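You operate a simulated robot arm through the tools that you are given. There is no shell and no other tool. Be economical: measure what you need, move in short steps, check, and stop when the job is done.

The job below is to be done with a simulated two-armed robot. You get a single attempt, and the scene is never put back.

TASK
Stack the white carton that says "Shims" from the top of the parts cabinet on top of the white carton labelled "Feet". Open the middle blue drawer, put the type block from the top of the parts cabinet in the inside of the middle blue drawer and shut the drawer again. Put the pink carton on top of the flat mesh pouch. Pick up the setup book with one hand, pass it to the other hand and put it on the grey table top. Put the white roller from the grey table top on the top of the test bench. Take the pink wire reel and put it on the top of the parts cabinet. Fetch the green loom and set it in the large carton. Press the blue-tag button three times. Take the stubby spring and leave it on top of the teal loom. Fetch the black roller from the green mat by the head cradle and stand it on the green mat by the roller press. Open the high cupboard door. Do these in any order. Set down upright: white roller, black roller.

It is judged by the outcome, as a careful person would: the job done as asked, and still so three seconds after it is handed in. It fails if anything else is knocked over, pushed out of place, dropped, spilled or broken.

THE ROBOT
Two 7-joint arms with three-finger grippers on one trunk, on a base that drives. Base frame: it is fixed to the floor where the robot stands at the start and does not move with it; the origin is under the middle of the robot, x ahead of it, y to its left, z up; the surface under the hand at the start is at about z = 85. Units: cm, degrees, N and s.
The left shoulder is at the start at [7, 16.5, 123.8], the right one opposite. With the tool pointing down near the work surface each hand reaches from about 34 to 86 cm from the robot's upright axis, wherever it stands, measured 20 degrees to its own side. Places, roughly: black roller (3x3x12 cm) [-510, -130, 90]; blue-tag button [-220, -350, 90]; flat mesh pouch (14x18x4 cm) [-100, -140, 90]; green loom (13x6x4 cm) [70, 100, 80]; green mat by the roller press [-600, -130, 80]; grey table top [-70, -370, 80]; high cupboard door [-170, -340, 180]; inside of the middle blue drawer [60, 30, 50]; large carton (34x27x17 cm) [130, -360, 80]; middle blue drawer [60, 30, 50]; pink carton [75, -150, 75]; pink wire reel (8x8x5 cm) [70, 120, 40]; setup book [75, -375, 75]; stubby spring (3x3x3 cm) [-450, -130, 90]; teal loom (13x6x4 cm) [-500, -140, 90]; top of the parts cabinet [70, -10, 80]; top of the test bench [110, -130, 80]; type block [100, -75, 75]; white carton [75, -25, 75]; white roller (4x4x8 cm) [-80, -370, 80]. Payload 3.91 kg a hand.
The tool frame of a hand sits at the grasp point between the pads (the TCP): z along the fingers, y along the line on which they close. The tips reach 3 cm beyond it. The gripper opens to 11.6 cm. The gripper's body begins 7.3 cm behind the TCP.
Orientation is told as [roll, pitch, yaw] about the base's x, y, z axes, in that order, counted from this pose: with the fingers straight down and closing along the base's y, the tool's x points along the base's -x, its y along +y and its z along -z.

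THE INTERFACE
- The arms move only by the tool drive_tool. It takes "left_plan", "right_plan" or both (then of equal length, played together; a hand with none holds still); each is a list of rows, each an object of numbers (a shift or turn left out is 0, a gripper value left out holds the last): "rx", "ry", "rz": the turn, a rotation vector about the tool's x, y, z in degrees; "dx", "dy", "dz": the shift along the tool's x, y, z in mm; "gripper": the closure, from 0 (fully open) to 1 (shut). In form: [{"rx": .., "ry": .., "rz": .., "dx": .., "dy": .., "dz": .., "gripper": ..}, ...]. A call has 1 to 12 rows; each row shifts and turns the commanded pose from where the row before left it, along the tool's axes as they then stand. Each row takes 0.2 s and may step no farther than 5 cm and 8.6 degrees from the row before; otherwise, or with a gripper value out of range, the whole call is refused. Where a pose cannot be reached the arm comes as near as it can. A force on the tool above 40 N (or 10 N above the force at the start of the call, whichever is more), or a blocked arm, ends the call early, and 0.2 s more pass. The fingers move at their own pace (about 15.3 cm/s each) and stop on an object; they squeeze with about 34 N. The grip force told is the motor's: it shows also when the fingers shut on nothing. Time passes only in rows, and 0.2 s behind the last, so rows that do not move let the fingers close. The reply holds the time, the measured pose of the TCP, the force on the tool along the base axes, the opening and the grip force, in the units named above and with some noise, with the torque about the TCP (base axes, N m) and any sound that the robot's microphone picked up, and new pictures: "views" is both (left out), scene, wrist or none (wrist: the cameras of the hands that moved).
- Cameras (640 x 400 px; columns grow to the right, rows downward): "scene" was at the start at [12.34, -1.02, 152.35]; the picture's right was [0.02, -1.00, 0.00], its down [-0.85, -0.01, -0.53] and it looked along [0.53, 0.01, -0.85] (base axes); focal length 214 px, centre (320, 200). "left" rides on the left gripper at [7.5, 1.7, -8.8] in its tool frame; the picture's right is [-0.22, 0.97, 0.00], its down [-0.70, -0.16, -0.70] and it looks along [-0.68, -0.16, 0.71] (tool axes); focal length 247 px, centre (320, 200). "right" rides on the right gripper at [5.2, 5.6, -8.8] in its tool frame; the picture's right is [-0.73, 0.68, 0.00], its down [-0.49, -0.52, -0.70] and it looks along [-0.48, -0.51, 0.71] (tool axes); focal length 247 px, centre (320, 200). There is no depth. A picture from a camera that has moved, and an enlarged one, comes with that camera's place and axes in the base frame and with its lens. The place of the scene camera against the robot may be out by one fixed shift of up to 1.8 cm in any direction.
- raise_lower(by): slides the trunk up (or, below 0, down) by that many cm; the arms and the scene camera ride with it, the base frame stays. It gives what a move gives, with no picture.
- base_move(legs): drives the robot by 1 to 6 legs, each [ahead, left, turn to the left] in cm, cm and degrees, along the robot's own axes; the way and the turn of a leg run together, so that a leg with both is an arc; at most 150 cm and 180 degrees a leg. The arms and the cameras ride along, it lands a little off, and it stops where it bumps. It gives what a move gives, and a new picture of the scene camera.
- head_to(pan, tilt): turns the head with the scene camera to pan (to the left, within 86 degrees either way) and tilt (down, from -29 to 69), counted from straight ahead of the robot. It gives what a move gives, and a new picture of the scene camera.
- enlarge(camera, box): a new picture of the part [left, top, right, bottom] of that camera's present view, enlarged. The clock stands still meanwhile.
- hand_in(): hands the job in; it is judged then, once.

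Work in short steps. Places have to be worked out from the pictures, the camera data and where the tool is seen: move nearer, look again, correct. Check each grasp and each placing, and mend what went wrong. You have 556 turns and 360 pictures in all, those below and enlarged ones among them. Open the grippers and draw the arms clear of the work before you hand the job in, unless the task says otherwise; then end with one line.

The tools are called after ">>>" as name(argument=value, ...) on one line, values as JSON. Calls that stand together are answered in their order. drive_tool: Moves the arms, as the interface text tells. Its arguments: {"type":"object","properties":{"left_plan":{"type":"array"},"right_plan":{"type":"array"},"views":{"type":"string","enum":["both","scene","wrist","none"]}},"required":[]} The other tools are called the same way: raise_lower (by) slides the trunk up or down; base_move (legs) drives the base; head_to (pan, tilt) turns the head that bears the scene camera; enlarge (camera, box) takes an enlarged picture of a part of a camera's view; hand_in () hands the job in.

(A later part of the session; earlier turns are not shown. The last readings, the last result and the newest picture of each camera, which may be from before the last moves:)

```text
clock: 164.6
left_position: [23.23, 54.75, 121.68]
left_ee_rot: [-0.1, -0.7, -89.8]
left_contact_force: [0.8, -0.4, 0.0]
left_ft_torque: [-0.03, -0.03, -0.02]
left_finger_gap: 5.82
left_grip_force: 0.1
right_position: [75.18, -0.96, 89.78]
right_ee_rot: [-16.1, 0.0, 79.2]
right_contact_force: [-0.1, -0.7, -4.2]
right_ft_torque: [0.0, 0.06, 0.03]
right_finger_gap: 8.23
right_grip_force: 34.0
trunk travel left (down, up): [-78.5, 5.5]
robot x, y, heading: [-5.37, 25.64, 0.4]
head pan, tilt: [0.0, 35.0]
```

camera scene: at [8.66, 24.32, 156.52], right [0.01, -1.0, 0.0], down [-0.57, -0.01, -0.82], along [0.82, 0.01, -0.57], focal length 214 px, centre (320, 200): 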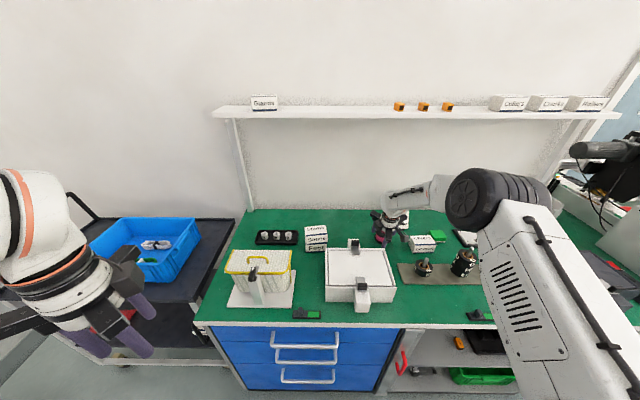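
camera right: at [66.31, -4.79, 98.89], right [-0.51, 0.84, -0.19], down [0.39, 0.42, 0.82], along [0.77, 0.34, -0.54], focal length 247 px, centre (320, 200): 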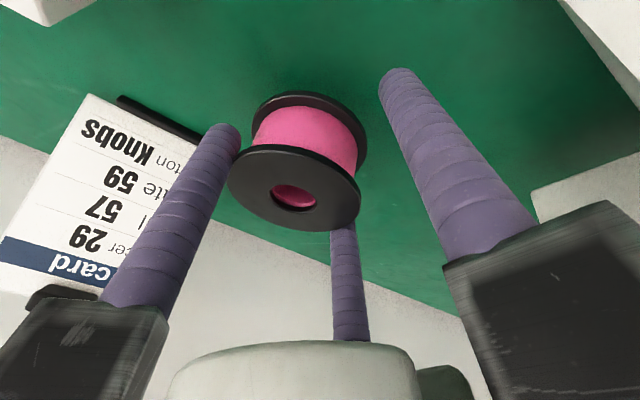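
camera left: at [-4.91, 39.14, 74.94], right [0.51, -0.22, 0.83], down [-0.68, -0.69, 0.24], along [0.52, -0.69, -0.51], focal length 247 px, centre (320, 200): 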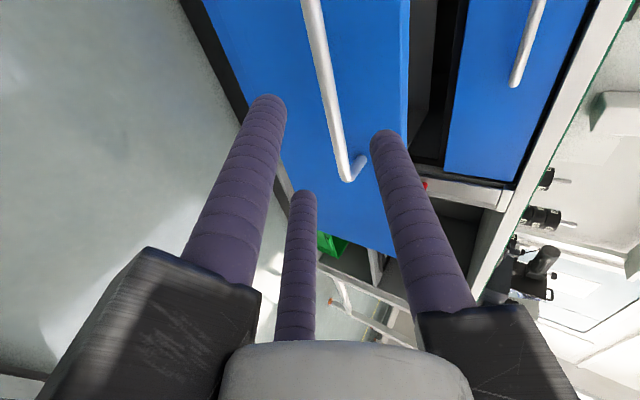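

>>> drive_tool(right_plan=[{"dz": 2, "dy": 0.6}, {"dz": 2, "dy": 0.6}, {"dz": 2, "dy": 0.6}, {}], views="wrist")

```text
clock: 165.6
left_position: [23.18, 54.73, 121.68]
left_ee_rot: [-0.2, -0.9, -89.8]
left_contact_force: [0.0, -0.6, -0.4]
left_ft_torque: [0.01, -0.01, 0.02]
left_finger_gap: 5.8
left_grip_force: 0.1
right_position: [75.03, -1.1, 89.27]
right_ee_rot: [-16.3, 0.1, 79.3]
right_contact_force: [0.1, -0.8, 7.2]
right_ft_torque: [0.25, -0.04, 0.01]
right_finger_gap: 8.2
right_grip_force: 33.8
trunk travel left (down, up): [-78.5, 5.5]
robot x, y, heading: [-5.32, 25.55, 0.5]
head pan, tilt: [0.0, 35.0]
camera right: at [66.35, -4.8, 96.31], right [-0.5, 0.84, -0.19], down [0.39, 0.42, 0.82], along [0.77, 0.34, -0.54], focal length 247 px, centre (320, 200)
```

right: 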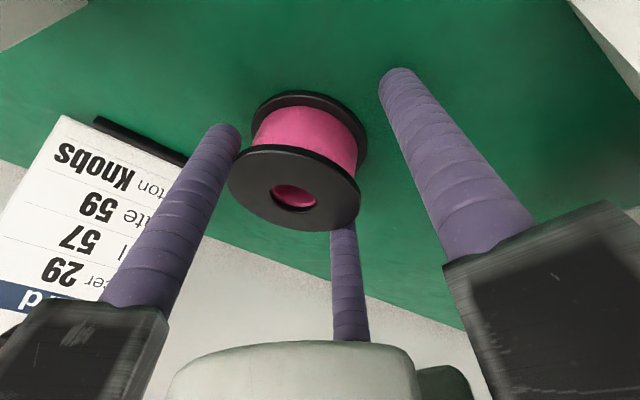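

Contact felt. Open a little, rise straight up, and check.

>>> drive_tool(right_plan=[{"gripper": 0.22}, {"gripper": 0.16}, {}, {"dz": -29, "dy": -8, "gripper": 0.1}, {"dz": -38, "dy": -11, "gripper": 0}, {"dz": -38, "dy": -11}, {}], views="wrist")

```text
clock: 167.2
left_position: [23.33, 54.64, 121.65]
left_ee_rot: [-0.2, -0.8, -89.9]
left_contact_force: [-0.2, 0.0, -0.8]
left_ft_torque: [0.02, 0.02, -0.02]
left_finger_gap: 5.81
left_grip_force: 0.0
right_position: [75.07, -1.11, 99.97]
right_ee_rot: [-16.1, -0.1, 79.1]
right_contact_force: [0.6, 0.3, -0.4]
right_ft_torque: [0.02, 0.03, 0.0]
right_finger_gap: 11.57
right_grip_force: 0.0
trunk travel left (down, up): [-78.5, 5.5]
robot x, y, heading: [-5.5, 25.15, 0.7]
head pan, tilt: [0.0, 35.0]
camera right: at [66.38, -4.75, 107.0], right [-0.51, 0.84, -0.19], down [0.4, 0.42, 0.82], along [0.77, 0.34, -0.55], focal length 247 px, centre (320, 200)
```

right: 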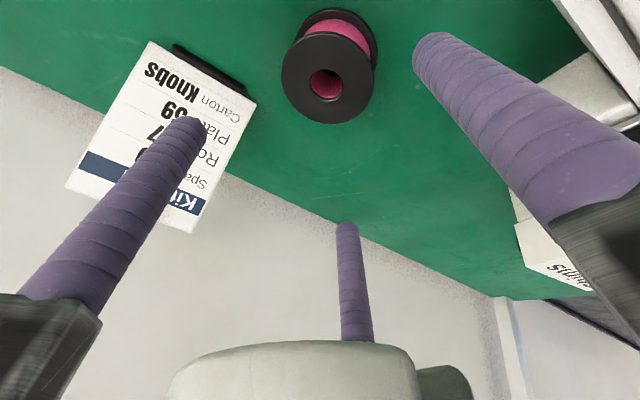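

Reel is placed. Retract the right hand, and move left to the cart for the green loom.

>>> drive_tool(right_plan=[{"dz": -45, "dy": -10}, {"dz": -45, "dy": -10}, {"rx": -8}, {"rx": -8}, {"dy": 45}, {"dy": 45}, {"dy": 45}], views="none")

>>> base_move(legs=[[0, 52, 0]])

>>> enlarge(camera="scene", box=[230, 180, 400, 300])

```text
clock: 168.8
left_position: [23.13, 54.8, 121.62]
left_ee_rot: [-0.2, -0.9, -89.8]
left_contact_force: [-0.1, -0.1, 0.1]
left_ft_torque: [-0.02, -0.02, 0.0]
left_finger_gap: 5.82
left_grip_force: 0.1
right_position: [61.23, 1.38, 109.32]
right_ee_rot: [-0.2, 0.0, 79.2]
right_contact_force: [-0.2, 0.1, -0.4]
right_ft_torque: [-0.01, 0.0, 0.02]
right_finger_gap: 11.58
right_grip_force: 0.2
trunk travel left (down, up): [-78.5, 5.5]
robot x, y, heading: [-5.45, 25.07, 0.7]
head pan, tilt: [0.0, 35.0]
```

```text
clock: 171.8
left_position: [22.54, 106.88, 121.57]
left_ee_rot: [-0.2, -0.9, -89.5]
left_contact_force: [0.3, 0.7, -0.5]
left_ft_torque: [0.01, -0.03, 0.0]
left_finger_gap: 5.8
left_grip_force: 0.1
right_position: [60.67, 53.7, 109.18]
right_ee_rot: [-0.1, 0.0, 79.3]
right_contact_force: [-0.5, -0.5, -0.2]
right_ft_torque: [0.01, 0.01, -0.01]
right_finger_gap: 11.59
right_grip_force: 0.0
trunk travel left (down, up): [-78.5, 5.5]
robot x, y, heading: [-6.26, 77.31, 0.9]
head pan, tilt: [0.0, 35.0]
camera scene: at [8.1, 76.43, 156.51], right [0.01, -1.0, 0.0], down [-0.57, -0.01, -0.82], along [0.82, 0.01, -0.57], focal length 214 px, centre (320, 200)
```

scene: 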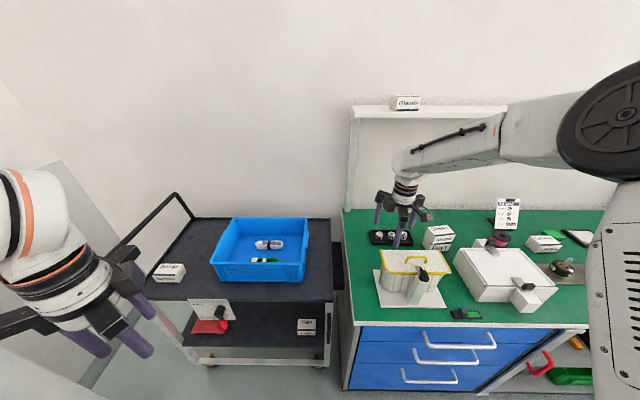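

```text
3.33 times, centred on (315, 240) of scene
camera zoom: at [8.1, 76.43, 156.51], right [0.01, -1.0, 0.0], down [-0.57, -0.01, -0.82], along [0.82, 0.01, -0.57], focal length 715 px, centre (337, 67)
```

zoom: 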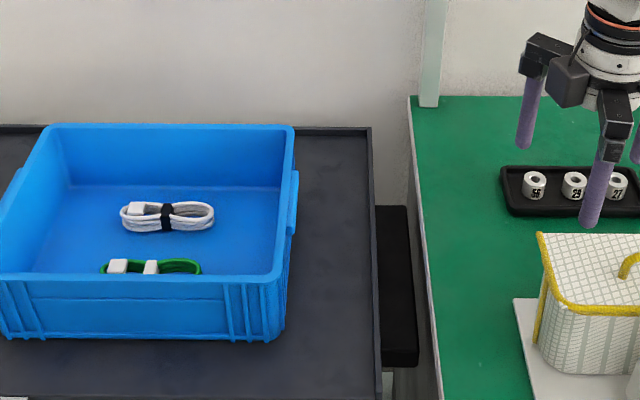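

Green loom is in the bin near [69, 102]. Bring the left hand over it and look.

>>> drive_tool(left_plan=[{"dy": 47, "dx": -7, "gripper": 0}, {"dy": 47, "dx": -7}, {"dy": 47, "dx": -7}, {"dy": 47, "dx": -7}, {"dy": 47, "dx": -7}, {"dy": 47, "dx": -7}, {"dy": 47, "dx": -7}, {"dy": 47, "dx": -7}, {"dy": 47, "dx": -7}, {"dz": 45}, {"dz": 45}], views="wrist")

```text
clock: 174.2
left_position: [64.93, 100.79, 112.47]
left_ee_rot: [-0.2, -0.9, -89.6]
left_contact_force: [-0.2, -0.4, -0.3]
left_ft_torque: [-0.04, 0.0, 0.02]
left_finger_gap: 11.6
left_grip_force: 0.0
right_position: [60.68, 53.85, 109.13]
right_ee_rot: [0.0, 0.0, 79.3]
right_contact_force: [0.5, -0.5, -0.6]
right_ft_torque: [0.0, 0.03, 0.02]
right_finger_gap: 11.57
right_grip_force: 0.1
trunk travel left (down, up): [-78.5, 5.5]
robot x, y, heading: [-6.26, 77.47, 1.2]
head pan, tilt: [0.0, 35.0]
camera left: at [66.66, 108.47, 121.22], right [0.98, -0.22, 0.0], down [-0.15, -0.69, 0.71], along [-0.15, -0.69, -0.7], focal length 247 px, centre (320, 200)
```

left: 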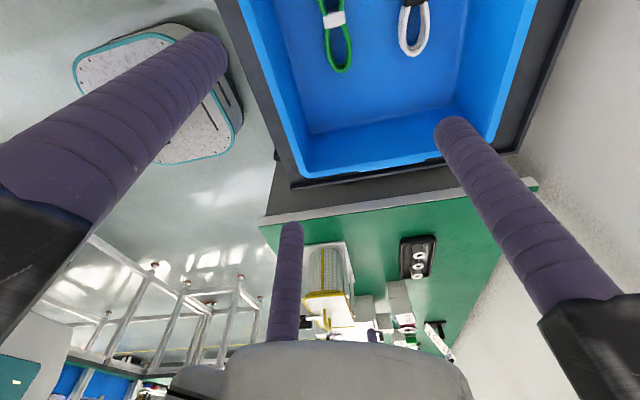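

Loom lies along y, centred ~[67.2, 102]. Tilt 10° to keep the knuckles clear of the bin's front wall, lower to z≈98, and check.

>>> drive_tool(left_plan=[{"dx": 12, "dy": 8, "gripper": 0.17}, {"rx": 5}, {"rx": 5}, {"dz": 40}, {"dz": 40}, {"dz": 40}, {"dz": 25, "dy": -5}, {}], views="both")

```text
clock: 176.0
left_position: [62.48, 101.79, 98.3]
left_ee_rot: [-10.3, -0.8, -89.7]
left_contact_force: [-0.1, 0.2, 0.2]
left_ft_torque: [0.0, 0.01, 0.02]
left_finger_gap: 9.63
left_grip_force: 0.0
right_position: [60.58, 53.77, 109.34]
right_ee_rot: [-0.2, -0.1, 79.3]
right_contact_force: [-0.5, 0.0, -0.7]
right_ft_torque: [0.01, 0.0, 0.03]
right_finger_gap: 11.61
right_grip_force: 0.1
trunk travel left (down, up): [-78.5, 5.5]
robot x, y, heading: [-6.27, 77.7, 0.8]
head pan, tilt: [0.0, 35.0]
camera scene: at [8.11, 76.48, 156.51], right [0.01, -1.0, 0.0], down [-0.57, -0.01, -0.82], along [0.82, 0.01, -0.57], focal length 214 px, centre (320, 200)
camera left: at [65.79, 109.5, 106.48], right [0.96, -0.22, -0.17], down [-0.03, -0.69, 0.73], along [-0.28, -0.69, -0.67], focal length 247 px, centre (320, 200)
```

scene: 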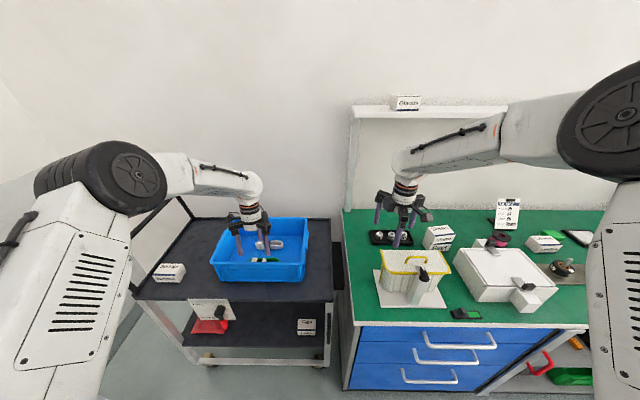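
left: 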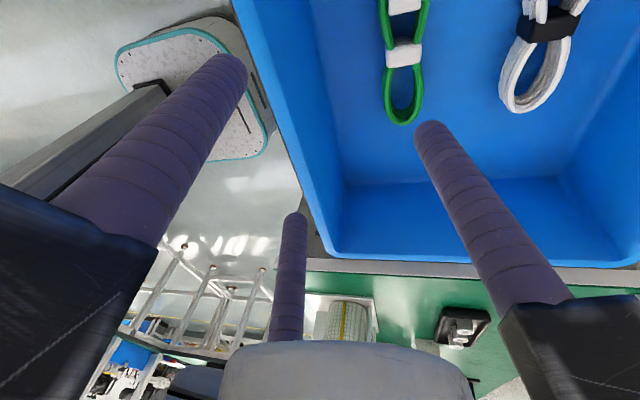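

Loom is only ~3.5 cm wide at x≈67.1. Shift, narrow the jaws to 8.4 cm, and lower in.

>>> drive_tool(left_plan=[{"dy": 32, "dz": -6, "gripper": 0.28}, {"dz": 36, "dy": 6.5}, {"dz": 36, "dy": 6.5}, {"dz": 30, "dy": 5.5}, {"dz": 22, "dy": 4}, {}], views="wrist")

```text
clock: 177.4
left_position: [65.75, 101.64, 85.82]
left_ee_rot: [-10.3, -0.8, -89.5]
left_contact_force: [0.1, 0.2, -0.4]
left_ft_torque: [-0.01, -0.05, 0.0]
left_finger_gap: 8.36
left_grip_force: 0.1
right_position: [60.56, 53.74, 109.18]
right_ee_rot: [-0.1, 0.1, 79.3]
right_contact_force: [-0.8, -0.4, -0.3]
right_ft_torque: [-0.02, -0.01, 0.0]
right_finger_gap: 11.62
right_grip_force: 0.0
trunk travel left (down, up): [-78.5, 5.5]
robot x, y, heading: [-6.21, 77.46, 1.2]
head pan, tilt: [0.0, 35.0]
camera left: at [69.05, 109.31, 94.0], right [0.96, -0.22, -0.17], down [-0.03, -0.69, 0.73], along [-0.28, -0.69, -0.67], focal length 247 px, centre (320, 200)
```

left: 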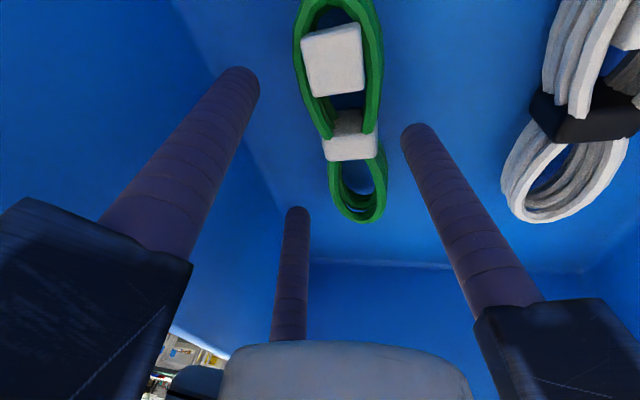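

Loom is between the jaws. Lower 8 mm and close.

>>> drive_tool(left_plan=[{"dz": 8, "dy": 1.4}, {"gripper": 0.5}, {"gripper": 0.8}, {}, {}], views="wrist")

```text
clock: 178.6
left_position: [65.65, 101.73, 84.97]
left_ee_rot: [-10.1, -0.8, -89.6]
left_contact_force: [0.2, 0.2, 0.8]
left_ft_torque: [0.08, -0.04, 0.02]
left_finger_gap: 5.96
left_grip_force: 33.8
right_position: [60.65, 53.88, 109.11]
right_ee_rot: [-0.1, -0.1, 79.3]
right_contact_force: [-1.1, -0.2, -0.8]
right_ft_torque: [-0.01, 0.0, 0.01]
right_finger_gap: 11.61
right_grip_force: 0.1
trunk travel left (down, up): [-78.5, 5.5]
robot x, y, heading: [-5.92, 77.66, 1.1]
head pan, tilt: [0.0, 35.0]
camera left: at [69.1, 109.31, 93.19], right [0.96, -0.22, -0.17], down [-0.03, -0.69, 0.73], along [-0.28, -0.69, -0.67], focal length 247 px, centre (320, 200)
```

left: 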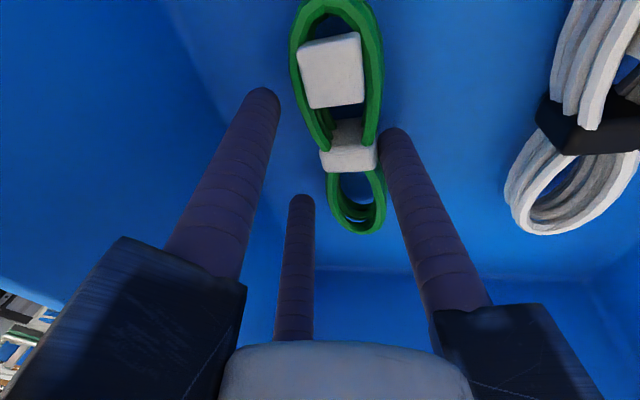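

Grip force is 34 N; lift 3 cm and check it follows.

>>> drive_tool(left_plan=[{"dz": -30, "dy": -5}, {"dz": -45, "dy": -8}, {}], views="wrist")

```text
clock: 179.4
left_position: [65.81, 101.78, 92.56]
left_ee_rot: [-10.3, -0.8, -89.7]
left_contact_force: [-0.1, 0.5, -1.1]
left_ft_torque: [-0.01, 0.01, -0.02]
left_finger_gap: 5.97
left_grip_force: 33.7
right_position: [60.74, 53.8, 109.14]
right_ee_rot: [0.0, 0.0, 79.3]
right_contact_force: [0.2, -0.1, 0.4]
right_ft_torque: [-0.02, 0.02, 0.0]
right_finger_gap: 11.61
right_grip_force: 0.0
trunk travel left (down, up): [-78.5, 5.5]
robot x, y, heading: [-6.27, 77.41, 0.7]
head pan, tilt: [0.0, 35.0]
camera left: at [69.12, 109.42, 100.64], right [0.96, -0.22, -0.17], down [-0.03, -0.69, 0.73], along [-0.28, -0.69, -0.66], focal length 247 px, centre (320, 200)
```

left: 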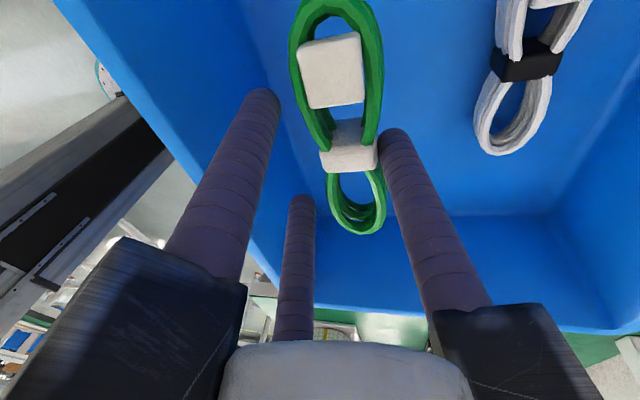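

Loom held. Lift it out, straighten and retract.

>>> drive_tool(left_plan=[{"dz": -45, "dy": -8}, {"dz": -45, "dy": -8}, {"dz": -45, "dy": -8}, {"dz": -45, "dy": -8}, {"dz": -40, "dy": -7}, {"rx": -5}, {"rx": -5}, {"dy": -45}, {"dy": -45}, {"dy": -45}, {"dy": -45}], right_plan=[{"dy": 40}, {"dy": 40}, {}, {}, {}, {}, {}, {}, {}, {}, {}], views="none")

>>> base_move(legs=[[-30, 0, 0], [0, -115, 0], [0, -95, 0]])

```text
clock: 181.8
left_position: [47.63, 101.7, 115.12]
left_ee_rot: [0.0, -0.8, -89.7]
left_contact_force: [0.2, -0.8, -0.8]
left_ft_torque: [-0.04, -0.05, 0.03]
left_finger_gap: 5.91
left_grip_force: 34.5
right_position: [52.58, 55.27, 109.34]
right_ee_rot: [-0.1, 0.0, 79.3]
right_contact_force: [-0.5, 0.2, 0.2]
right_ft_torque: [0.02, -0.02, -0.01]
right_finger_gap: 11.6
right_grip_force: 0.0
trunk travel left (down, up): [-78.5, 5.5]
robot x, y, heading: [-6.28, 77.45, 0.8]
head pan, tilt: [0.0, 35.0]
```

```text
clock: 192.4
left_position: [26.28, -79.13, 114.92]
left_ee_rot: [-0.3, -0.9, -97.0]
left_contact_force: [-0.1, -0.4, -1.7]
left_ft_torque: [-0.02, 0.0, -0.02]
left_finger_gap: 5.82
left_grip_force: 33.8
right_position: [24.88, -125.71, 109.33]
right_ee_rot: [-0.1, 0.2, 71.9]
right_contact_force: [-0.9, -0.1, -0.5]
right_ft_torque: [-0.04, -0.02, -0.02]
right_finger_gap: 11.58
right_grip_force: 0.1
trunk travel left (down, up): [-78.5, 5.5]
robot x, y, heading: [-29.99, -96.16, -6.7]
head pan, tilt: [0.0, 35.0]
stopped in leg 3: the robot was blocked; the commanded pose is now the measured one
camera scene: at [-16.37, -98.91, 156.53], right [-0.12, -0.99, 0.0], down [-0.57, 0.07, -0.82], along [0.81, -0.1, -0.57], focal length 214 px, centre (320, 200)
```

scene: 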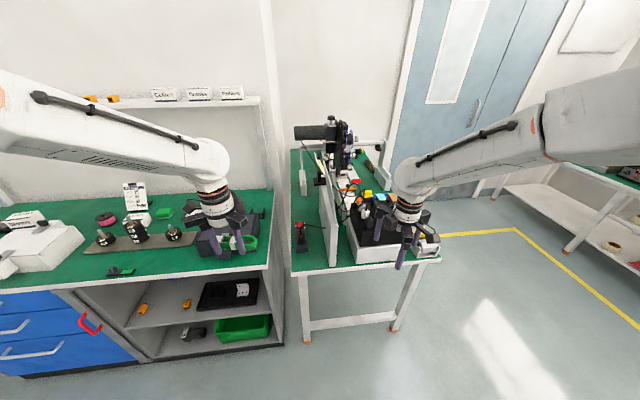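

Blocked on the right side; back away left slightly and look right.

>>> base_move(legs=[[0, 8, 6.7]])

>>> head_to(pan=-80, tilt=45)

```text
clock: 193.5
left_position: [24.62, -65.24, 115.04]
left_ee_rot: [-0.2, -0.7, -90.5]
left_contact_force: [0.3, 0.4, -1.1]
left_ft_torque: [0.05, 0.04, 0.01]
left_finger_gap: 5.79
left_grip_force: 33.9
right_position: [28.73, -111.85, 109.01]
right_ee_rot: [-0.1, -0.1, 78.4]
right_contact_force: [-0.1, 0.5, 0.2]
right_ft_torque: [0.02, 0.02, 0.05]
right_finger_gap: 11.59
right_grip_force: 0.0
trunk travel left (down, up): [-78.5, 5.5]
robot x, y, heading: [-29.85, -88.47, -0.1]
head pan, tilt: [0.0, 35.0]
camera scene: at [-15.55, -90.05, 156.5], right [0.0, -1.0, 0.0], down [-0.57, 0.0, -0.82], along [0.82, 0.0, -0.57], focal length 214 px, centre (320, 200)
```

scene: 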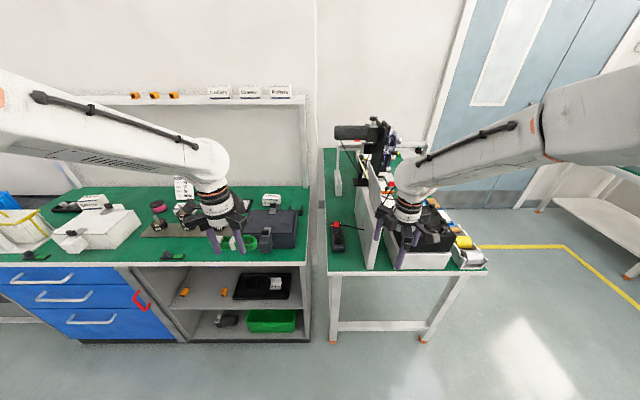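

```text
clock: 195.0
left_position: [24.52, -65.08, 114.93]
left_ee_rot: [-0.3, -0.9, -90.5]
left_contact_force: [0.2, 0.0, 0.3]
left_ft_torque: [0.0, 0.0, -0.02]
left_finger_gap: 5.81
left_grip_force: 34.4
right_position: [28.68, -111.62, 109.16]
right_ee_rot: [0.0, 0.0, 78.5]
right_contact_force: [0.3, -0.3, 0.1]
right_ft_torque: [-0.03, 0.02, 0.01]
right_finger_gap: 11.59
right_grip_force: 0.2
trunk travel left (down, up): [-78.5, 5.5]
robot x, y, heading: [-29.97, -88.51, 0.0]
head pan, tilt: [-80.0, 45.0]
camera scene: at [-23.05, -97.7, 155.03], right [-0.98, -0.17, 0.0], down [-0.12, 0.7, -0.71], along [0.12, -0.7, -0.71], focal length 214 px, centre (320, 200)
```

scene: 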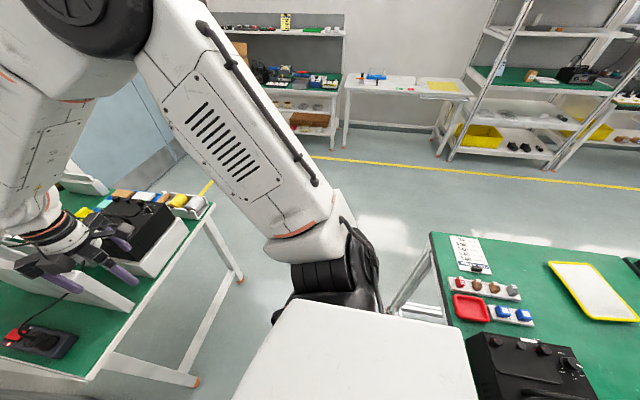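

The green table's edge is at x≈−57 (robot's rear bumped it). Drive forward to x≈−10 then right.

>>> base_move(legs=[[17, 0, 0], [0, -45, 0]])

>>> head_to(pan=0, tilt=45)

```text
clock: 196.3
left_position: [37.75, -64.87, 114.98]
left_ee_rot: [-0.2, -0.9, -90.4]
left_contact_force: [-0.3, -0.2, -1.6]
left_ft_torque: [0.01, 0.01, 0.0]
left_finger_gap: 5.76
left_grip_force: 34.5
right_position: [40.6, -110.89, 108.49]
right_ee_rot: [1.6, 0.5, 80.1]
right_contact_force: [-6.6, 13.9, 2.3]
right_ft_torque: [-1.41, -0.84, 0.68]
right_finger_gap: 11.62
right_grip_force: 0.1
trunk travel left (down, up): [-78.5, 5.5]
robot x, y, heading: [-16.57, -88.5, -0.2]
head pan, tilt: [-80.0, 45.0]
stopped in leg 1: the force on the tool passed its limit at 109 N (the readings are from after the stop); the commanded pose is now the measured one
camera scene: at [-9.91, -97.54, 155.05], right [-0.99, -0.17, 0.0], down [-0.12, 0.7, -0.71], along [0.12, -0.7, -0.71], focal length 214 px, centre (320, 200)
```

scene: 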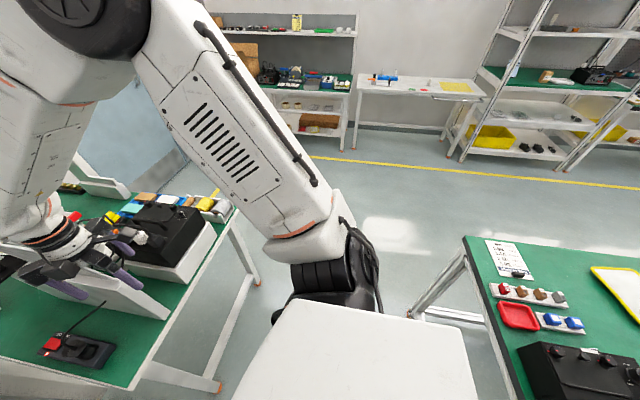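

```text
clock: 197.9
left_position: [37.68, -64.74, 114.91]
left_ee_rot: [-0.2, -1.0, -90.4]
left_contact_force: [-0.5, -0.5, -0.1]
left_ft_torque: [-0.01, -0.02, 0.01]
left_finger_gap: 5.75
left_grip_force: 34.2
right_position: [40.59, -110.84, 108.6]
right_ee_rot: [1.6, 0.6, 79.8]
right_contact_force: [-10.6, 17.1, -1.3]
right_ft_torque: [-1.78, -1.05, 0.82]
right_finger_gap: 11.61
right_grip_force: 0.1
trunk travel left (down, up): [-78.5, 5.5]
robot x, y, heading: [-16.72, -88.45, -0.2]
head pan, tilt: [0.0, 45.0]
camera scene: at [-3.2, -89.29, 155.04], right [0.0, -1.0, 0.0], down [-0.71, 0.0, -0.71], along [0.71, 0.0, -0.71], focal length 214 px, centre (320, 200)
```

scene: 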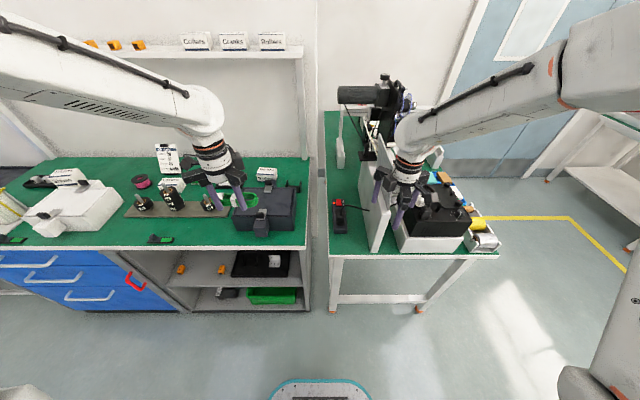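

The right hand touched the tall panel. Back off and inspect it.

>>> base_move(legs=[[-11, 0, 0]])

>>> enlarge(camera="scene", box=[310, 60, 530, 320])

```text
clock: 199.1
left_position: [27.24, -64.88, 114.78]
left_ee_rot: [-0.3, -0.8, -90.5]
left_contact_force: [0.6, -0.2, -1.6]
left_ft_torque: [-0.05, 0.03, -0.02]
left_finger_gap: 5.75
left_grip_force: 34.0
right_position: [30.1, -111.18, 108.4]
right_ee_rot: [1.7, 0.5, 79.8]
right_contact_force: [-0.8, -0.6, 0.1]
right_ft_torque: [0.0, 0.05, 0.0]
right_finger_gap: 11.6
right_grip_force: 0.0
trunk travel left (down, up): [-78.5, 5.5]
robot x, y, heading: [-26.9, -88.15, -0.2]
head pan, tilt: [0.0, 45.0]
camera scene: at [-13.61, -89.63, 155.0], right [0.0, -1.0, 0.0], down [-0.71, 0.0, -0.71], along [0.71, 0.0, -0.71], focal length 214 px, centre (320, 200)
```

scene: 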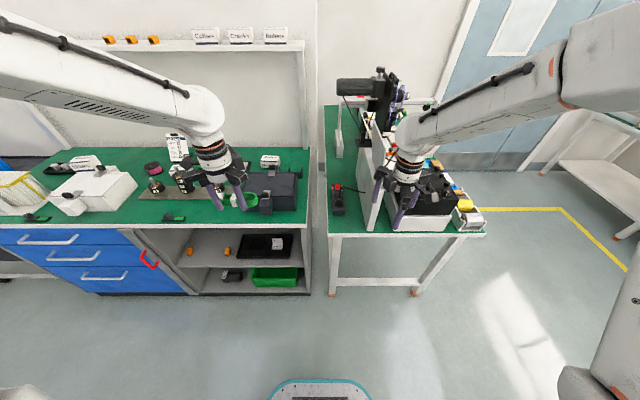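

```text
1.54 times, centred on (420, 190) of scene
camera zoom: at [-13.61, -89.63, 155.0], right [0.0, -1.0, 0.0], down [-0.71, 0.0, -0.71], along [0.71, 0.0, -0.71], focal length 330 px, centre (166, 215)
```

zoom: 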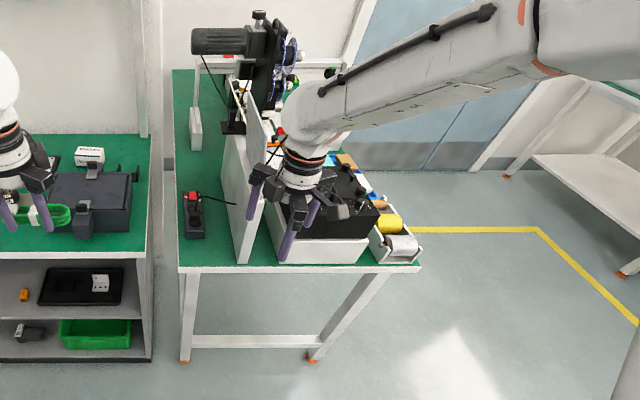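

Panel looks unmoved. Tuck and raise the right hand, then drive right along the corridor.

>>> drive_tool(right_plan=[{"dz": -45, "dy": 10, "rx": 1.6, "ry": -0.5}, {"dz": -45, "dy": 10}, {"dy": 45}, {"dy": 45}, {"dy": 45}, {}], views="none")

>>> base_move(legs=[[6, 0, 0], [0, -50, 0]])

```text
clock: 200.4
left_position: [26.99, -65.03, 114.85]
left_ee_rot: [-0.3, -0.9, -90.5]
left_contact_force: [-1.1, 1.1, 0.0]
left_ft_torque: [-0.04, -0.02, -0.01]
left_finger_gap: 5.76
left_grip_force: 34.6
right_position: [14.81, -108.2, 117.55]
right_ee_rot: [0.1, 0.1, 79.9]
right_contact_force: [-0.8, 0.1, 0.1]
right_ft_torque: [-0.02, 0.02, 0.02]
right_finger_gap: 11.59
right_grip_force: 0.0
trunk travel left (down, up): [-78.5, 5.5]
robot x, y, heading: [-27.29, -88.21, -0.3]
head pan, tilt: [0.0, 45.0]
```

```text
clock: 203.9
left_position: [32.86, -114.72, 114.94]
left_ee_rot: [-0.3, -0.8, -90.7]
left_contact_force: [0.1, -0.3, -0.6]
left_ft_torque: [-0.04, 0.01, 0.01]
left_finger_gap: 5.75
left_grip_force: 33.6
right_position: [20.62, -158.13, 117.51]
right_ee_rot: [0.1, 0.0, 79.8]
right_contact_force: [-0.3, -0.3, -0.3]
right_ft_torque: [-0.05, 0.0, 0.02]
right_finger_gap: 11.64
right_grip_force: 0.0
trunk travel left (down, up): [-78.5, 5.5]
robot x, y, heading: [-21.36, -138.32, 0.0]
head pan, tilt: [0.0, 45.0]
camera scene: at [-7.94, -139.38, 155.03], right [0.0, -1.0, 0.0], down [-0.71, 0.0, -0.71], along [0.71, 0.0, -0.71], focal length 214 px, centre (320, 200)
```

scene: 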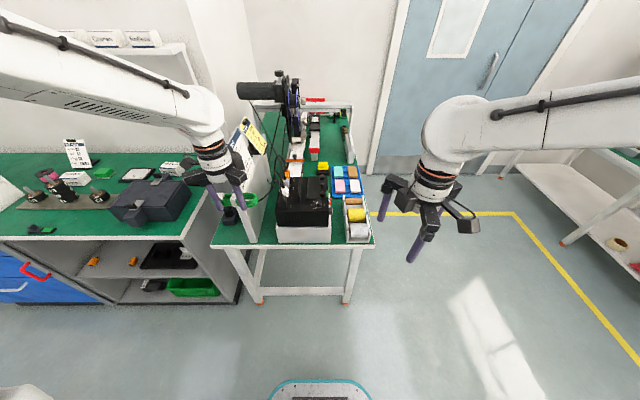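

>>> enlarge(camera="scene", box=[220, 70, 400, 250])

```text
2.22 times, centred on (310, 160) of scene
camera zoom: at [-7.94, -139.38, 155.03], right [0.0, -1.0, 0.0], down [-0.71, 0.0, -0.71], along [0.71, 0.0, -0.71], focal length 477 px, centre (342, 289)
```

zoom: 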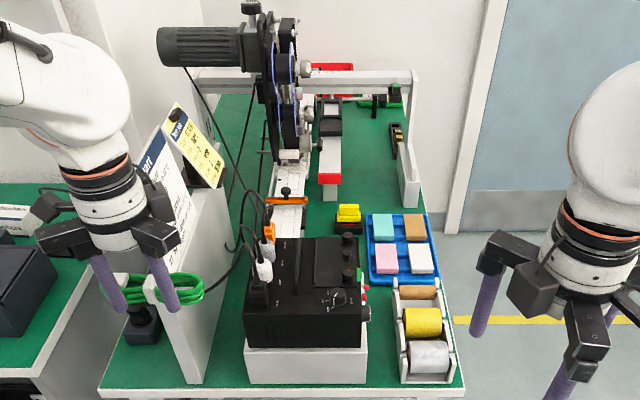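

Pink carton sits in a blue tray with three others, near [64, −148]. Tuck the left hand back and up, then approach.

>>> drive_tool(left_plan=[{"dz": -40}, {"dz": -40}, {"dy": -45}, {"dy": -45}, {}], views="none")

>>> base_move(legs=[[14, 0, 0]])

>>> drive_tool(right_plan=[{"dx": -14, "dy": -45}, {"dx": -14, "dy": -45}, {"dx": -14, "dy": -45}, {"dx": -14, "dy": -45}, {}], views="both")

```text
clock: 205.2
left_position: [23.95, -114.49, 122.89]
left_ee_rot: [-0.3, -1.0, -90.5]
left_contact_force: [-0.8, -0.4, -0.3]
left_ft_torque: [0.02, 0.03, -0.02]
left_finger_gap: 5.73
left_grip_force: 34.2
right_position: [20.79, -157.94, 117.52]
right_ee_rot: [0.1, 0.2, 79.6]
right_contact_force: [-0.6, 0.9, -0.7]
right_ft_torque: [-0.02, 0.02, -0.01]
right_finger_gap: 11.6
right_grip_force: 0.1
trunk travel left (down, up): [-78.5, 5.5]
robot x, y, heading: [-21.83, -138.45, -0.4]
head pan, tilt: [0.0, 45.0]
```

```text
clock: 206.5
left_position: [37.67, -114.78, 123.08]
left_ee_rot: [-0.2, -0.9, -90.6]
left_contact_force: [-1.0, -0.6, -0.5]
left_ft_torque: [-0.04, 0.0, 0.0]
left_finger_gap: 5.72
left_grip_force: 34.2
right_position: [34.47, -158.25, 117.57]
right_ee_rot: [-0.1, 0.0, 79.7]
right_contact_force: [-0.4, 1.0, -0.9]
right_ft_torque: [0.02, -0.03, 0.0]
right_finger_gap: 11.6
right_grip_force: 0.0
trunk travel left (down, up): [-78.5, 5.5]
robot x, y, heading: [-7.74, -138.26, -0.2]
head pan, tilt: [0.0, 45.0]
camera scene: at [5.76, -139.56, 155.06], right [0.0, -1.0, 0.0], down [-0.71, 0.0, -0.71], along [0.71, 0.0, -0.71], focal length 214 px, centre (320, 200)
```

scene: 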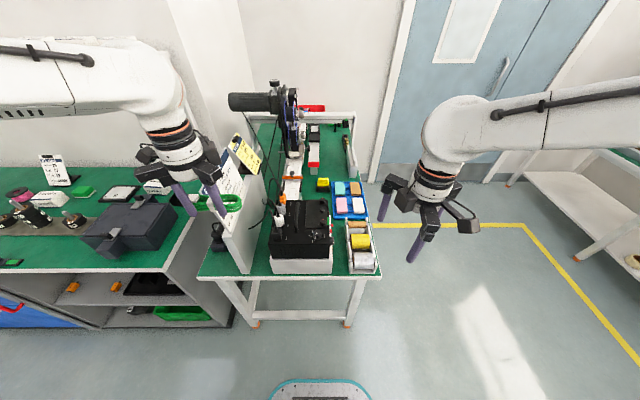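

```text
clock: 207.7
left_position: [37.84, -114.74, 122.98]
left_ee_rot: [-0.2, -0.9, -90.6]
left_contact_force: [-0.1, 0.1, -0.7]
left_ft_torque: [0.03, 0.01, -0.04]
left_finger_gap: 5.73
left_grip_force: 34.2
right_position: [53.17, -155.94, 117.48]
right_ee_rot: [0.0, 0.0, 79.7]
right_contact_force: [-1.0, -0.6, 1.5]
right_ft_torque: [0.01, -0.02, 0.03]
right_finger_gap: 11.6
right_grip_force: 0.1
trunk travel left (down, up): [-78.5, 5.5]
robot x, y, heading: [-7.54, -138.54, -0.3]
head pan, tilt: [0.0, 45.0]
camera scene: at [5.87, -139.58, 155.04], right [0.0, -1.0, 0.0], down [-0.71, 0.0, -0.71], along [0.71, 0.0, -0.71], focal length 214 px, centre (320, 200)
camera right: at [46.74, -160.1, 126.46], right [-0.54, 0.84, 0.0], down [0.6, 0.39, 0.7], along [0.59, 0.38, -0.71], focal length 247 px, centre (320, 200)
```

scene: 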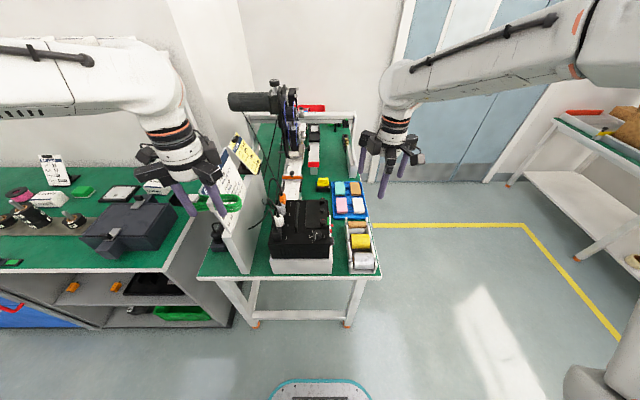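
right: 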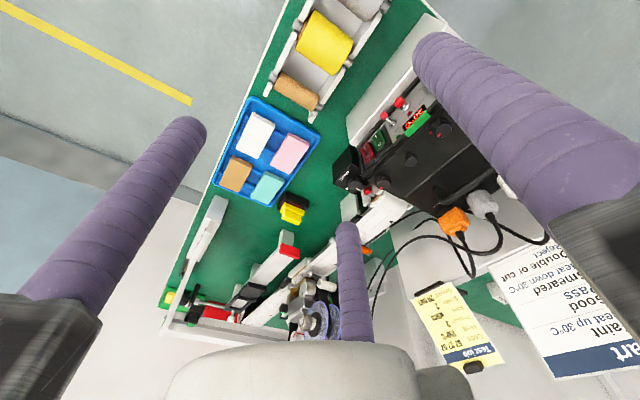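

>>> enlarge(camera="right", box=[200, 80, 340, 225])

```text
2.76 times, centred on (270, 152) of right
camera zoom: at [46.74, -160.1, 126.46], right [-0.54, 0.84, 0.0], down [0.6, 0.39, 0.7], along [0.59, 0.38, -0.71], focal length 681 px, centre (458, 331)
```

zoom: 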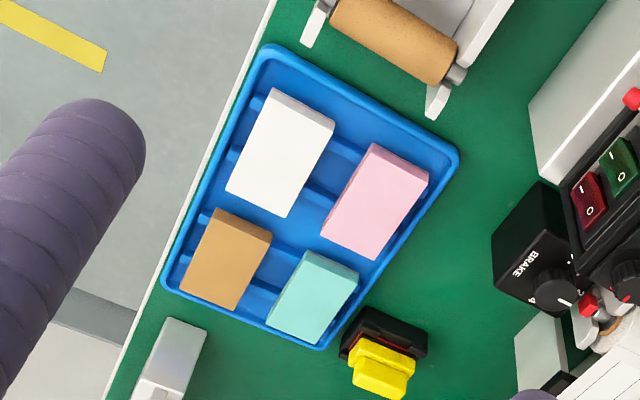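

Pink carton: x 67.7–75.1, y −153.0…−148.8. Jaw A must go in the gap next to the white carton, so rotate the right hand to yaw 180°.

>>> drive_tool(right_plan=[{"rz": -8.4, "gripper": 0.31}, {"rz": -8.4}, {"rz": -8.4}, {"rz": -8.4}, {"rz": -8.4}, {"rz": -8.4}, {"rz": -8.4}, {"rz": -8.4}, {"rz": -8.4}, {"rz": -8.4}, {"rz": -8.4}, {"rz": -7.9}], views="none")

```text
clock: 210.3
left_position: [37.97, -114.75, 122.87]
left_ee_rot: [-0.3, -0.9, -90.6]
left_contact_force: [-0.4, 0.2, -0.9]
left_ft_torque: [0.0, 0.0, 0.0]
left_finger_gap: 5.75
left_grip_force: 34.6
right_position: [53.32, -155.93, 117.48]
right_ee_rot: [0.0, -0.1, -180.0]
right_contact_force: [0.1, 1.4, -0.5]
right_ft_torque: [0.03, -0.03, 0.0]
right_finger_gap: 8.02
right_grip_force: 0.0
trunk travel left (down, up): [-78.5, 5.5]
robot x, y, heading: [-7.46, -138.28, -0.2]
head pan, tilt: [0.0, 45.0]
```

Rotation worked. Move above the pink carton.

>>> drive_tool(right_plan=[{"dx": 36, "dy": -13, "dz": 26}, {"dx": 36, "dy": -13, "dz": 26}, {"dx": 36, "dy": -13, "dz": 26}, {"dx": 36, "dy": -13, "dz": 26}, {"dx": 35, "dy": -11, "dz": 26}, {}], views="wrist")

```text
clock: 211.7
left_position: [37.68, -114.82, 123.07]
left_ee_rot: [-0.2, -0.8, -90.6]
left_contact_force: [-0.9, -0.4, -1.1]
left_ft_torque: [0.0, 0.0, 0.0]
left_finger_gap: 5.73
left_grip_force: 34.0
right_position: [71.09, -149.71, 104.57]
right_ee_rot: [0.0, 0.0, -180.1]
right_contact_force: [0.4, -0.3, 0.5]
right_ft_torque: [0.01, -0.02, 0.01]
right_finger_gap: 8.02
right_grip_force: 0.1
trunk travel left (down, up): [-78.5, 5.5]
robot x, y, heading: [-7.69, -138.16, -0.2]
head pan, tilt: [0.0, 45.0]
camera right: at [76.19, -155.26, 113.52], right [-0.73, -0.68, 0.0], down [-0.49, 0.52, 0.7], along [-0.48, 0.51, -0.71], focal length 247 px, centre (320, 200)
```

right: 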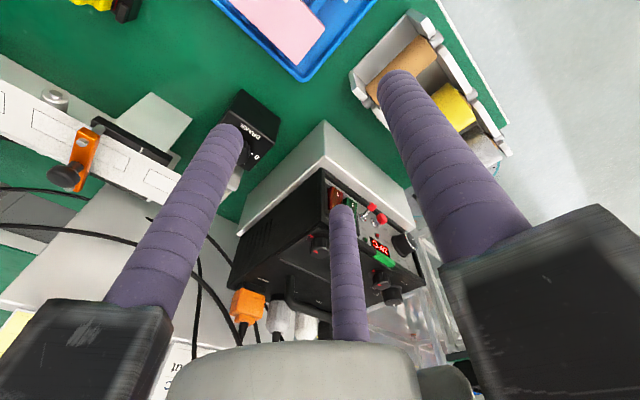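

Triangulating both views, the bench is lower: carton top z≈81.4, centre [76.4, −149.1], 8.8×5 cm. Move there, jaws at 9 cm, and re-check at z≈91.

>>> drive_tool(right_plan=[{"dx": 27, "dy": -11, "dz": 30, "gripper": 0.225}, {"dx": 26, "dy": -10, "dz": 35}, {"dz": 35}, {"dz": 35}, {}], views="both")

```text
clock: 212.9
left_position: [37.85, -114.89, 123.03]
left_ee_rot: [-0.2, -0.9, -90.7]
left_contact_force: [-0.3, -0.6, -0.4]
left_ft_torque: [0.01, 0.01, 0.05]
left_finger_gap: 5.76
left_grip_force: 34.0
right_position: [73.4, -148.34, 91.99]
right_ee_rot: [0.1, 0.1, -180.0]
right_contact_force: [0.6, -0.4, 0.5]
right_ft_torque: [0.02, -0.04, -0.01]
right_finger_gap: 9.01
right_grip_force: 0.1
right hand out of reach, approached as far as the arm can: row 2, 4
trunk travel left (down, up): [-78.5, 5.5]
robot x, y, heading: [-7.28, -138.45, -0.1]
head pan, tilt: [0.0, 45.0]
camera scene: at [5.89, -139.59, 155.04], right [0.0, -1.0, 0.0], down [-0.71, 0.0, -0.71], along [0.71, 0.0, -0.71], focal length 214 px, centre (320, 200)
camera right: at [78.56, -154.05, 100.9], right [-0.73, -0.68, 0.0], down [-0.49, 0.52, 0.7], along [-0.48, 0.51, -0.71], focal length 247 px, centre (320, 200)
```

scene: 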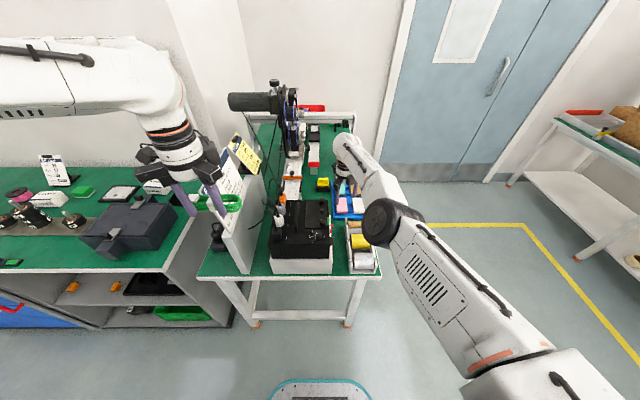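
right: 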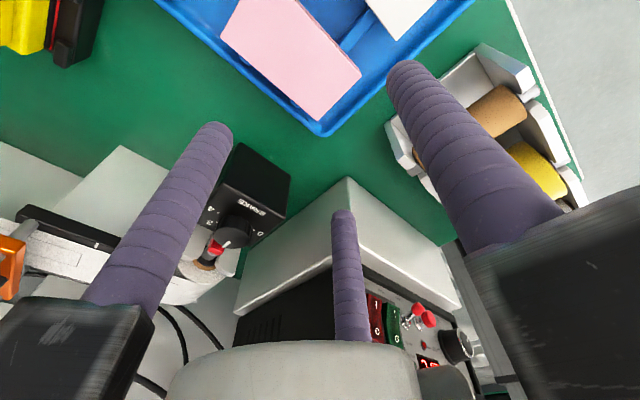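

Estimates agree; out of reach by 3 cm. Pull the left hand back, drive ahead 6 cm.

>>> drive_tool(left_plan=[{"dy": -40, "dz": -15}, {"dy": -40, "dz": -15}, {}], views="none")

>>> base_move(legs=[[6, 0, 0]])

>>> drive_tool(right_plan=[{}, {}], views="none")

```text
clock: 213.7
left_position: [29.92, -114.65, 125.8]
left_ee_rot: [-0.3, -0.9, -90.6]
left_contact_force: [0.3, -1.2, -0.8]
left_ft_torque: [0.03, 0.04, 0.01]
left_finger_gap: 5.71
left_grip_force: 34.5
right_position: [73.61, -148.51, 91.8]
right_ee_rot: [0.0, -0.1, 180.0]
right_contact_force: [0.3, -0.6, -0.1]
right_ft_torque: [0.02, -0.01, -0.02]
right_finger_gap: 9.02
right_grip_force: 0.1
trunk travel left (down, up): [-78.5, 5.5]
robot x, y, heading: [-7.41, -138.68, -0.3]
head pan, tilt: [0.0, 45.0]
```

```text
clock: 214.7
left_position: [35.33, -114.54, 126.01]
left_ee_rot: [0.0, -1.0, -90.6]
left_contact_force: [-1.4, -0.7, -1.4]
left_ft_torque: [0.0, -0.01, 0.0]
left_finger_gap: 5.73
left_grip_force: 34.2
right_position: [79.11, -148.34, 92.27]
right_ee_rot: [-0.1, 0.2, -180.0]
right_contact_force: [-0.1, 0.4, -0.4]
right_ft_torque: [-0.01, -0.05, 0.03]
right_finger_gap: 9.0
right_grip_force: 0.1
trunk travel left (down, up): [-78.5, 5.5]
robot x, y, heading: [-1.7, -138.22, -0.1]
head pan, tilt: [0.0, 45.0]
camera scene: at [11.41, -139.53, 155.09], right [0.0, -1.0, 0.0], down [-0.7, 0.0, -0.71], along [0.71, 0.0, -0.7], focal length 214 px, centre (320, 200)
```

scene: 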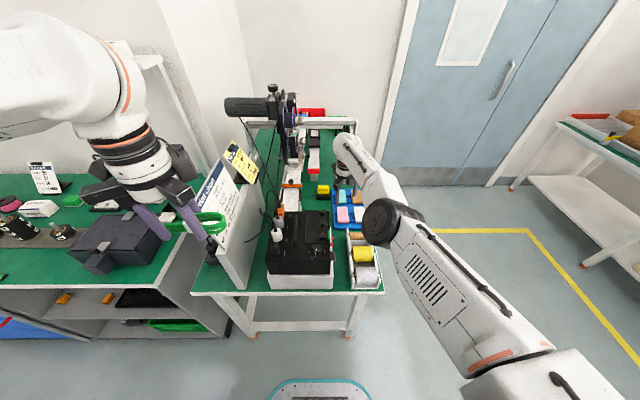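

```text
clock: 215.2
left_position: [35.57, -114.46, 125.91]
left_ee_rot: [-0.2, -0.9, -90.6]
left_contact_force: [0.3, -0.3, -0.4]
left_ft_torque: [-0.02, 0.03, 0.03]
left_finger_gap: 5.73
left_grip_force: 34.8
right_position: [79.25, -148.38, 91.95]
right_ee_rot: [0.0, 0.0, -179.9]
right_contact_force: [-0.6, 0.1, 0.1]
right_ft_torque: [-0.04, 0.02, 0.0]
right_finger_gap: 8.99
right_grip_force: 0.0
trunk travel left (down, up): [-78.5, 5.5]
robot x, y, heading: [-1.7, -138.54, -0.2]
head pan, tilt: [0.0, 45.0]
```

Shift back to centre and descend in two stages.

>>> drive_tool(right_plan=[{"dx": -28, "dy": -8}, {}], views="wrist")

```text
clock: 215.8
left_position: [35.71, -114.52, 125.86]
left_ee_rot: [-0.2, -1.0, -90.6]
left_contact_force: [-0.2, -0.3, -0.8]
left_ft_torque: [-0.02, 0.04, 0.02]
left_finger_gap: 5.71
left_grip_force: 34.1
right_position: [79.04, -147.15, 91.67]
right_ee_rot: [-0.1, -0.1, -179.9]
right_contact_force: [-0.1, -0.2, 0.4]
right_ft_torque: [-0.04, 0.0, 0.01]
right_finger_gap: 9.0
right_grip_force: 0.1
right hand out of reach, approached as far as the arm can: row 1
trunk travel left (down, up): [-78.5, 5.5]
robot x, y, heading: [-1.72, -138.12, -0.1]
head pan, tilt: [0.0, 45.0]
camera right: at [84.21, -152.65, 100.52], right [-0.73, -0.68, 0.0], down [-0.49, 0.52, 0.7], along [-0.48, 0.51, -0.71], focal length 247 px, centre (320, 200)
```

right: 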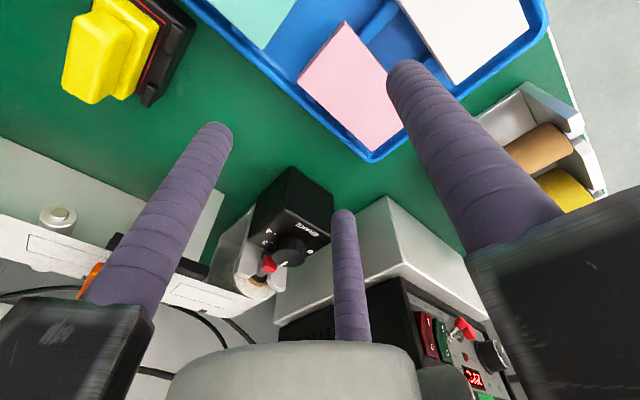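

The command was still out beyond; step back again.

>>> drive_tool(right_plan=[{"dx": -26, "dy": 4}, {}], views="none")

```text
clock: 216.4
left_position: [35.74, -114.48, 125.93]
left_ee_rot: [-0.2, -0.9, -90.6]
left_contact_force: [0.3, 0.4, -1.3]
left_ft_torque: [-0.04, 0.02, 0.02]
left_finger_gap: 5.7
left_grip_force: 34.4
right_position: [78.88, -146.97, 91.3]
right_ee_rot: [0.0, -0.1, -179.9]
right_contact_force: [0.1, 0.0, -0.3]
right_ft_torque: [0.01, 0.0, 0.02]
right_finger_gap: 9.01
right_grip_force: 0.1
right hand out of reach, approached as far as the arm can: row 1
trunk travel left (down, up): [-78.5, 5.5]
robot x, y, heading: [-1.81, -138.7, -0.1]
head pan, tilt: [0.0, 45.0]
```

Probably a wrist-joint limit near the centre line; shift the base left 10 cm and retry.

>>> base_move(legs=[[0, 10, 0]])

>>> drive_tool(right_plan=[{"dy": 40}, {"dy": 40}, {}], views="none")

```text
clock: 217.6
left_position: [35.86, -104.75, 125.97]
left_ee_rot: [-0.3, -0.8, -90.6]
left_contact_force: [-0.2, 0.3, -0.8]
left_ft_torque: [-0.02, -0.02, -0.02]
left_finger_gap: 5.73
left_grip_force: 33.8
right_position: [79.04, -137.21, 91.3]
right_ee_rot: [0.0, -0.1, 180.0]
right_contact_force: [0.2, -0.2, 0.3]
right_ft_torque: [0.0, -0.01, -0.03]
right_finger_gap: 8.98
right_grip_force: 0.0
trunk travel left (down, up): [-78.5, 5.5]
robot x, y, heading: [-1.59, -128.53, 0.1]
head pan, tilt: [0.0, 45.0]
camera scene: at [11.94, -129.74, 155.03], right [0.0, -1.0, 0.0], down [-0.71, 0.0, -0.71], along [0.71, 0.0, -0.71], focal length 214 px, centre (320, 200)
```

scene: 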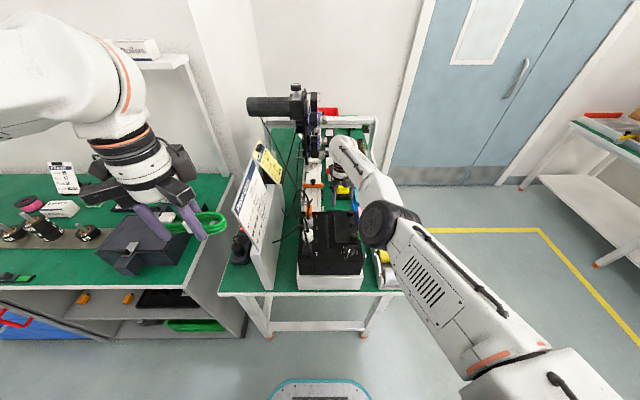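

```text
clock: 218.4
left_position: [35.65, -104.38, 125.85]
left_ee_rot: [-0.1, -1.0, -90.7]
left_contact_force: [0.1, -0.3, -0.9]
left_ft_torque: [-0.02, 0.01, 0.0]
left_finger_gap: 5.74
left_grip_force: 34.0
right_position: [80.12, -144.73, 91.12]
right_ee_rot: [0.1, -0.1, -180.0]
right_contact_force: [-0.8, 0.1, 0.6]
right_ft_torque: [-0.01, -0.03, 0.01]
right_finger_gap: 8.97
right_grip_force: 0.0
right hand out of reach, approached as far as the arm can: row 1, 2
trunk travel left (down, up): [-78.5, 5.5]
robot x, y, heading: [-1.5, -128.36, -0.2]
head pan, tilt: [0.0, 45.0]
```

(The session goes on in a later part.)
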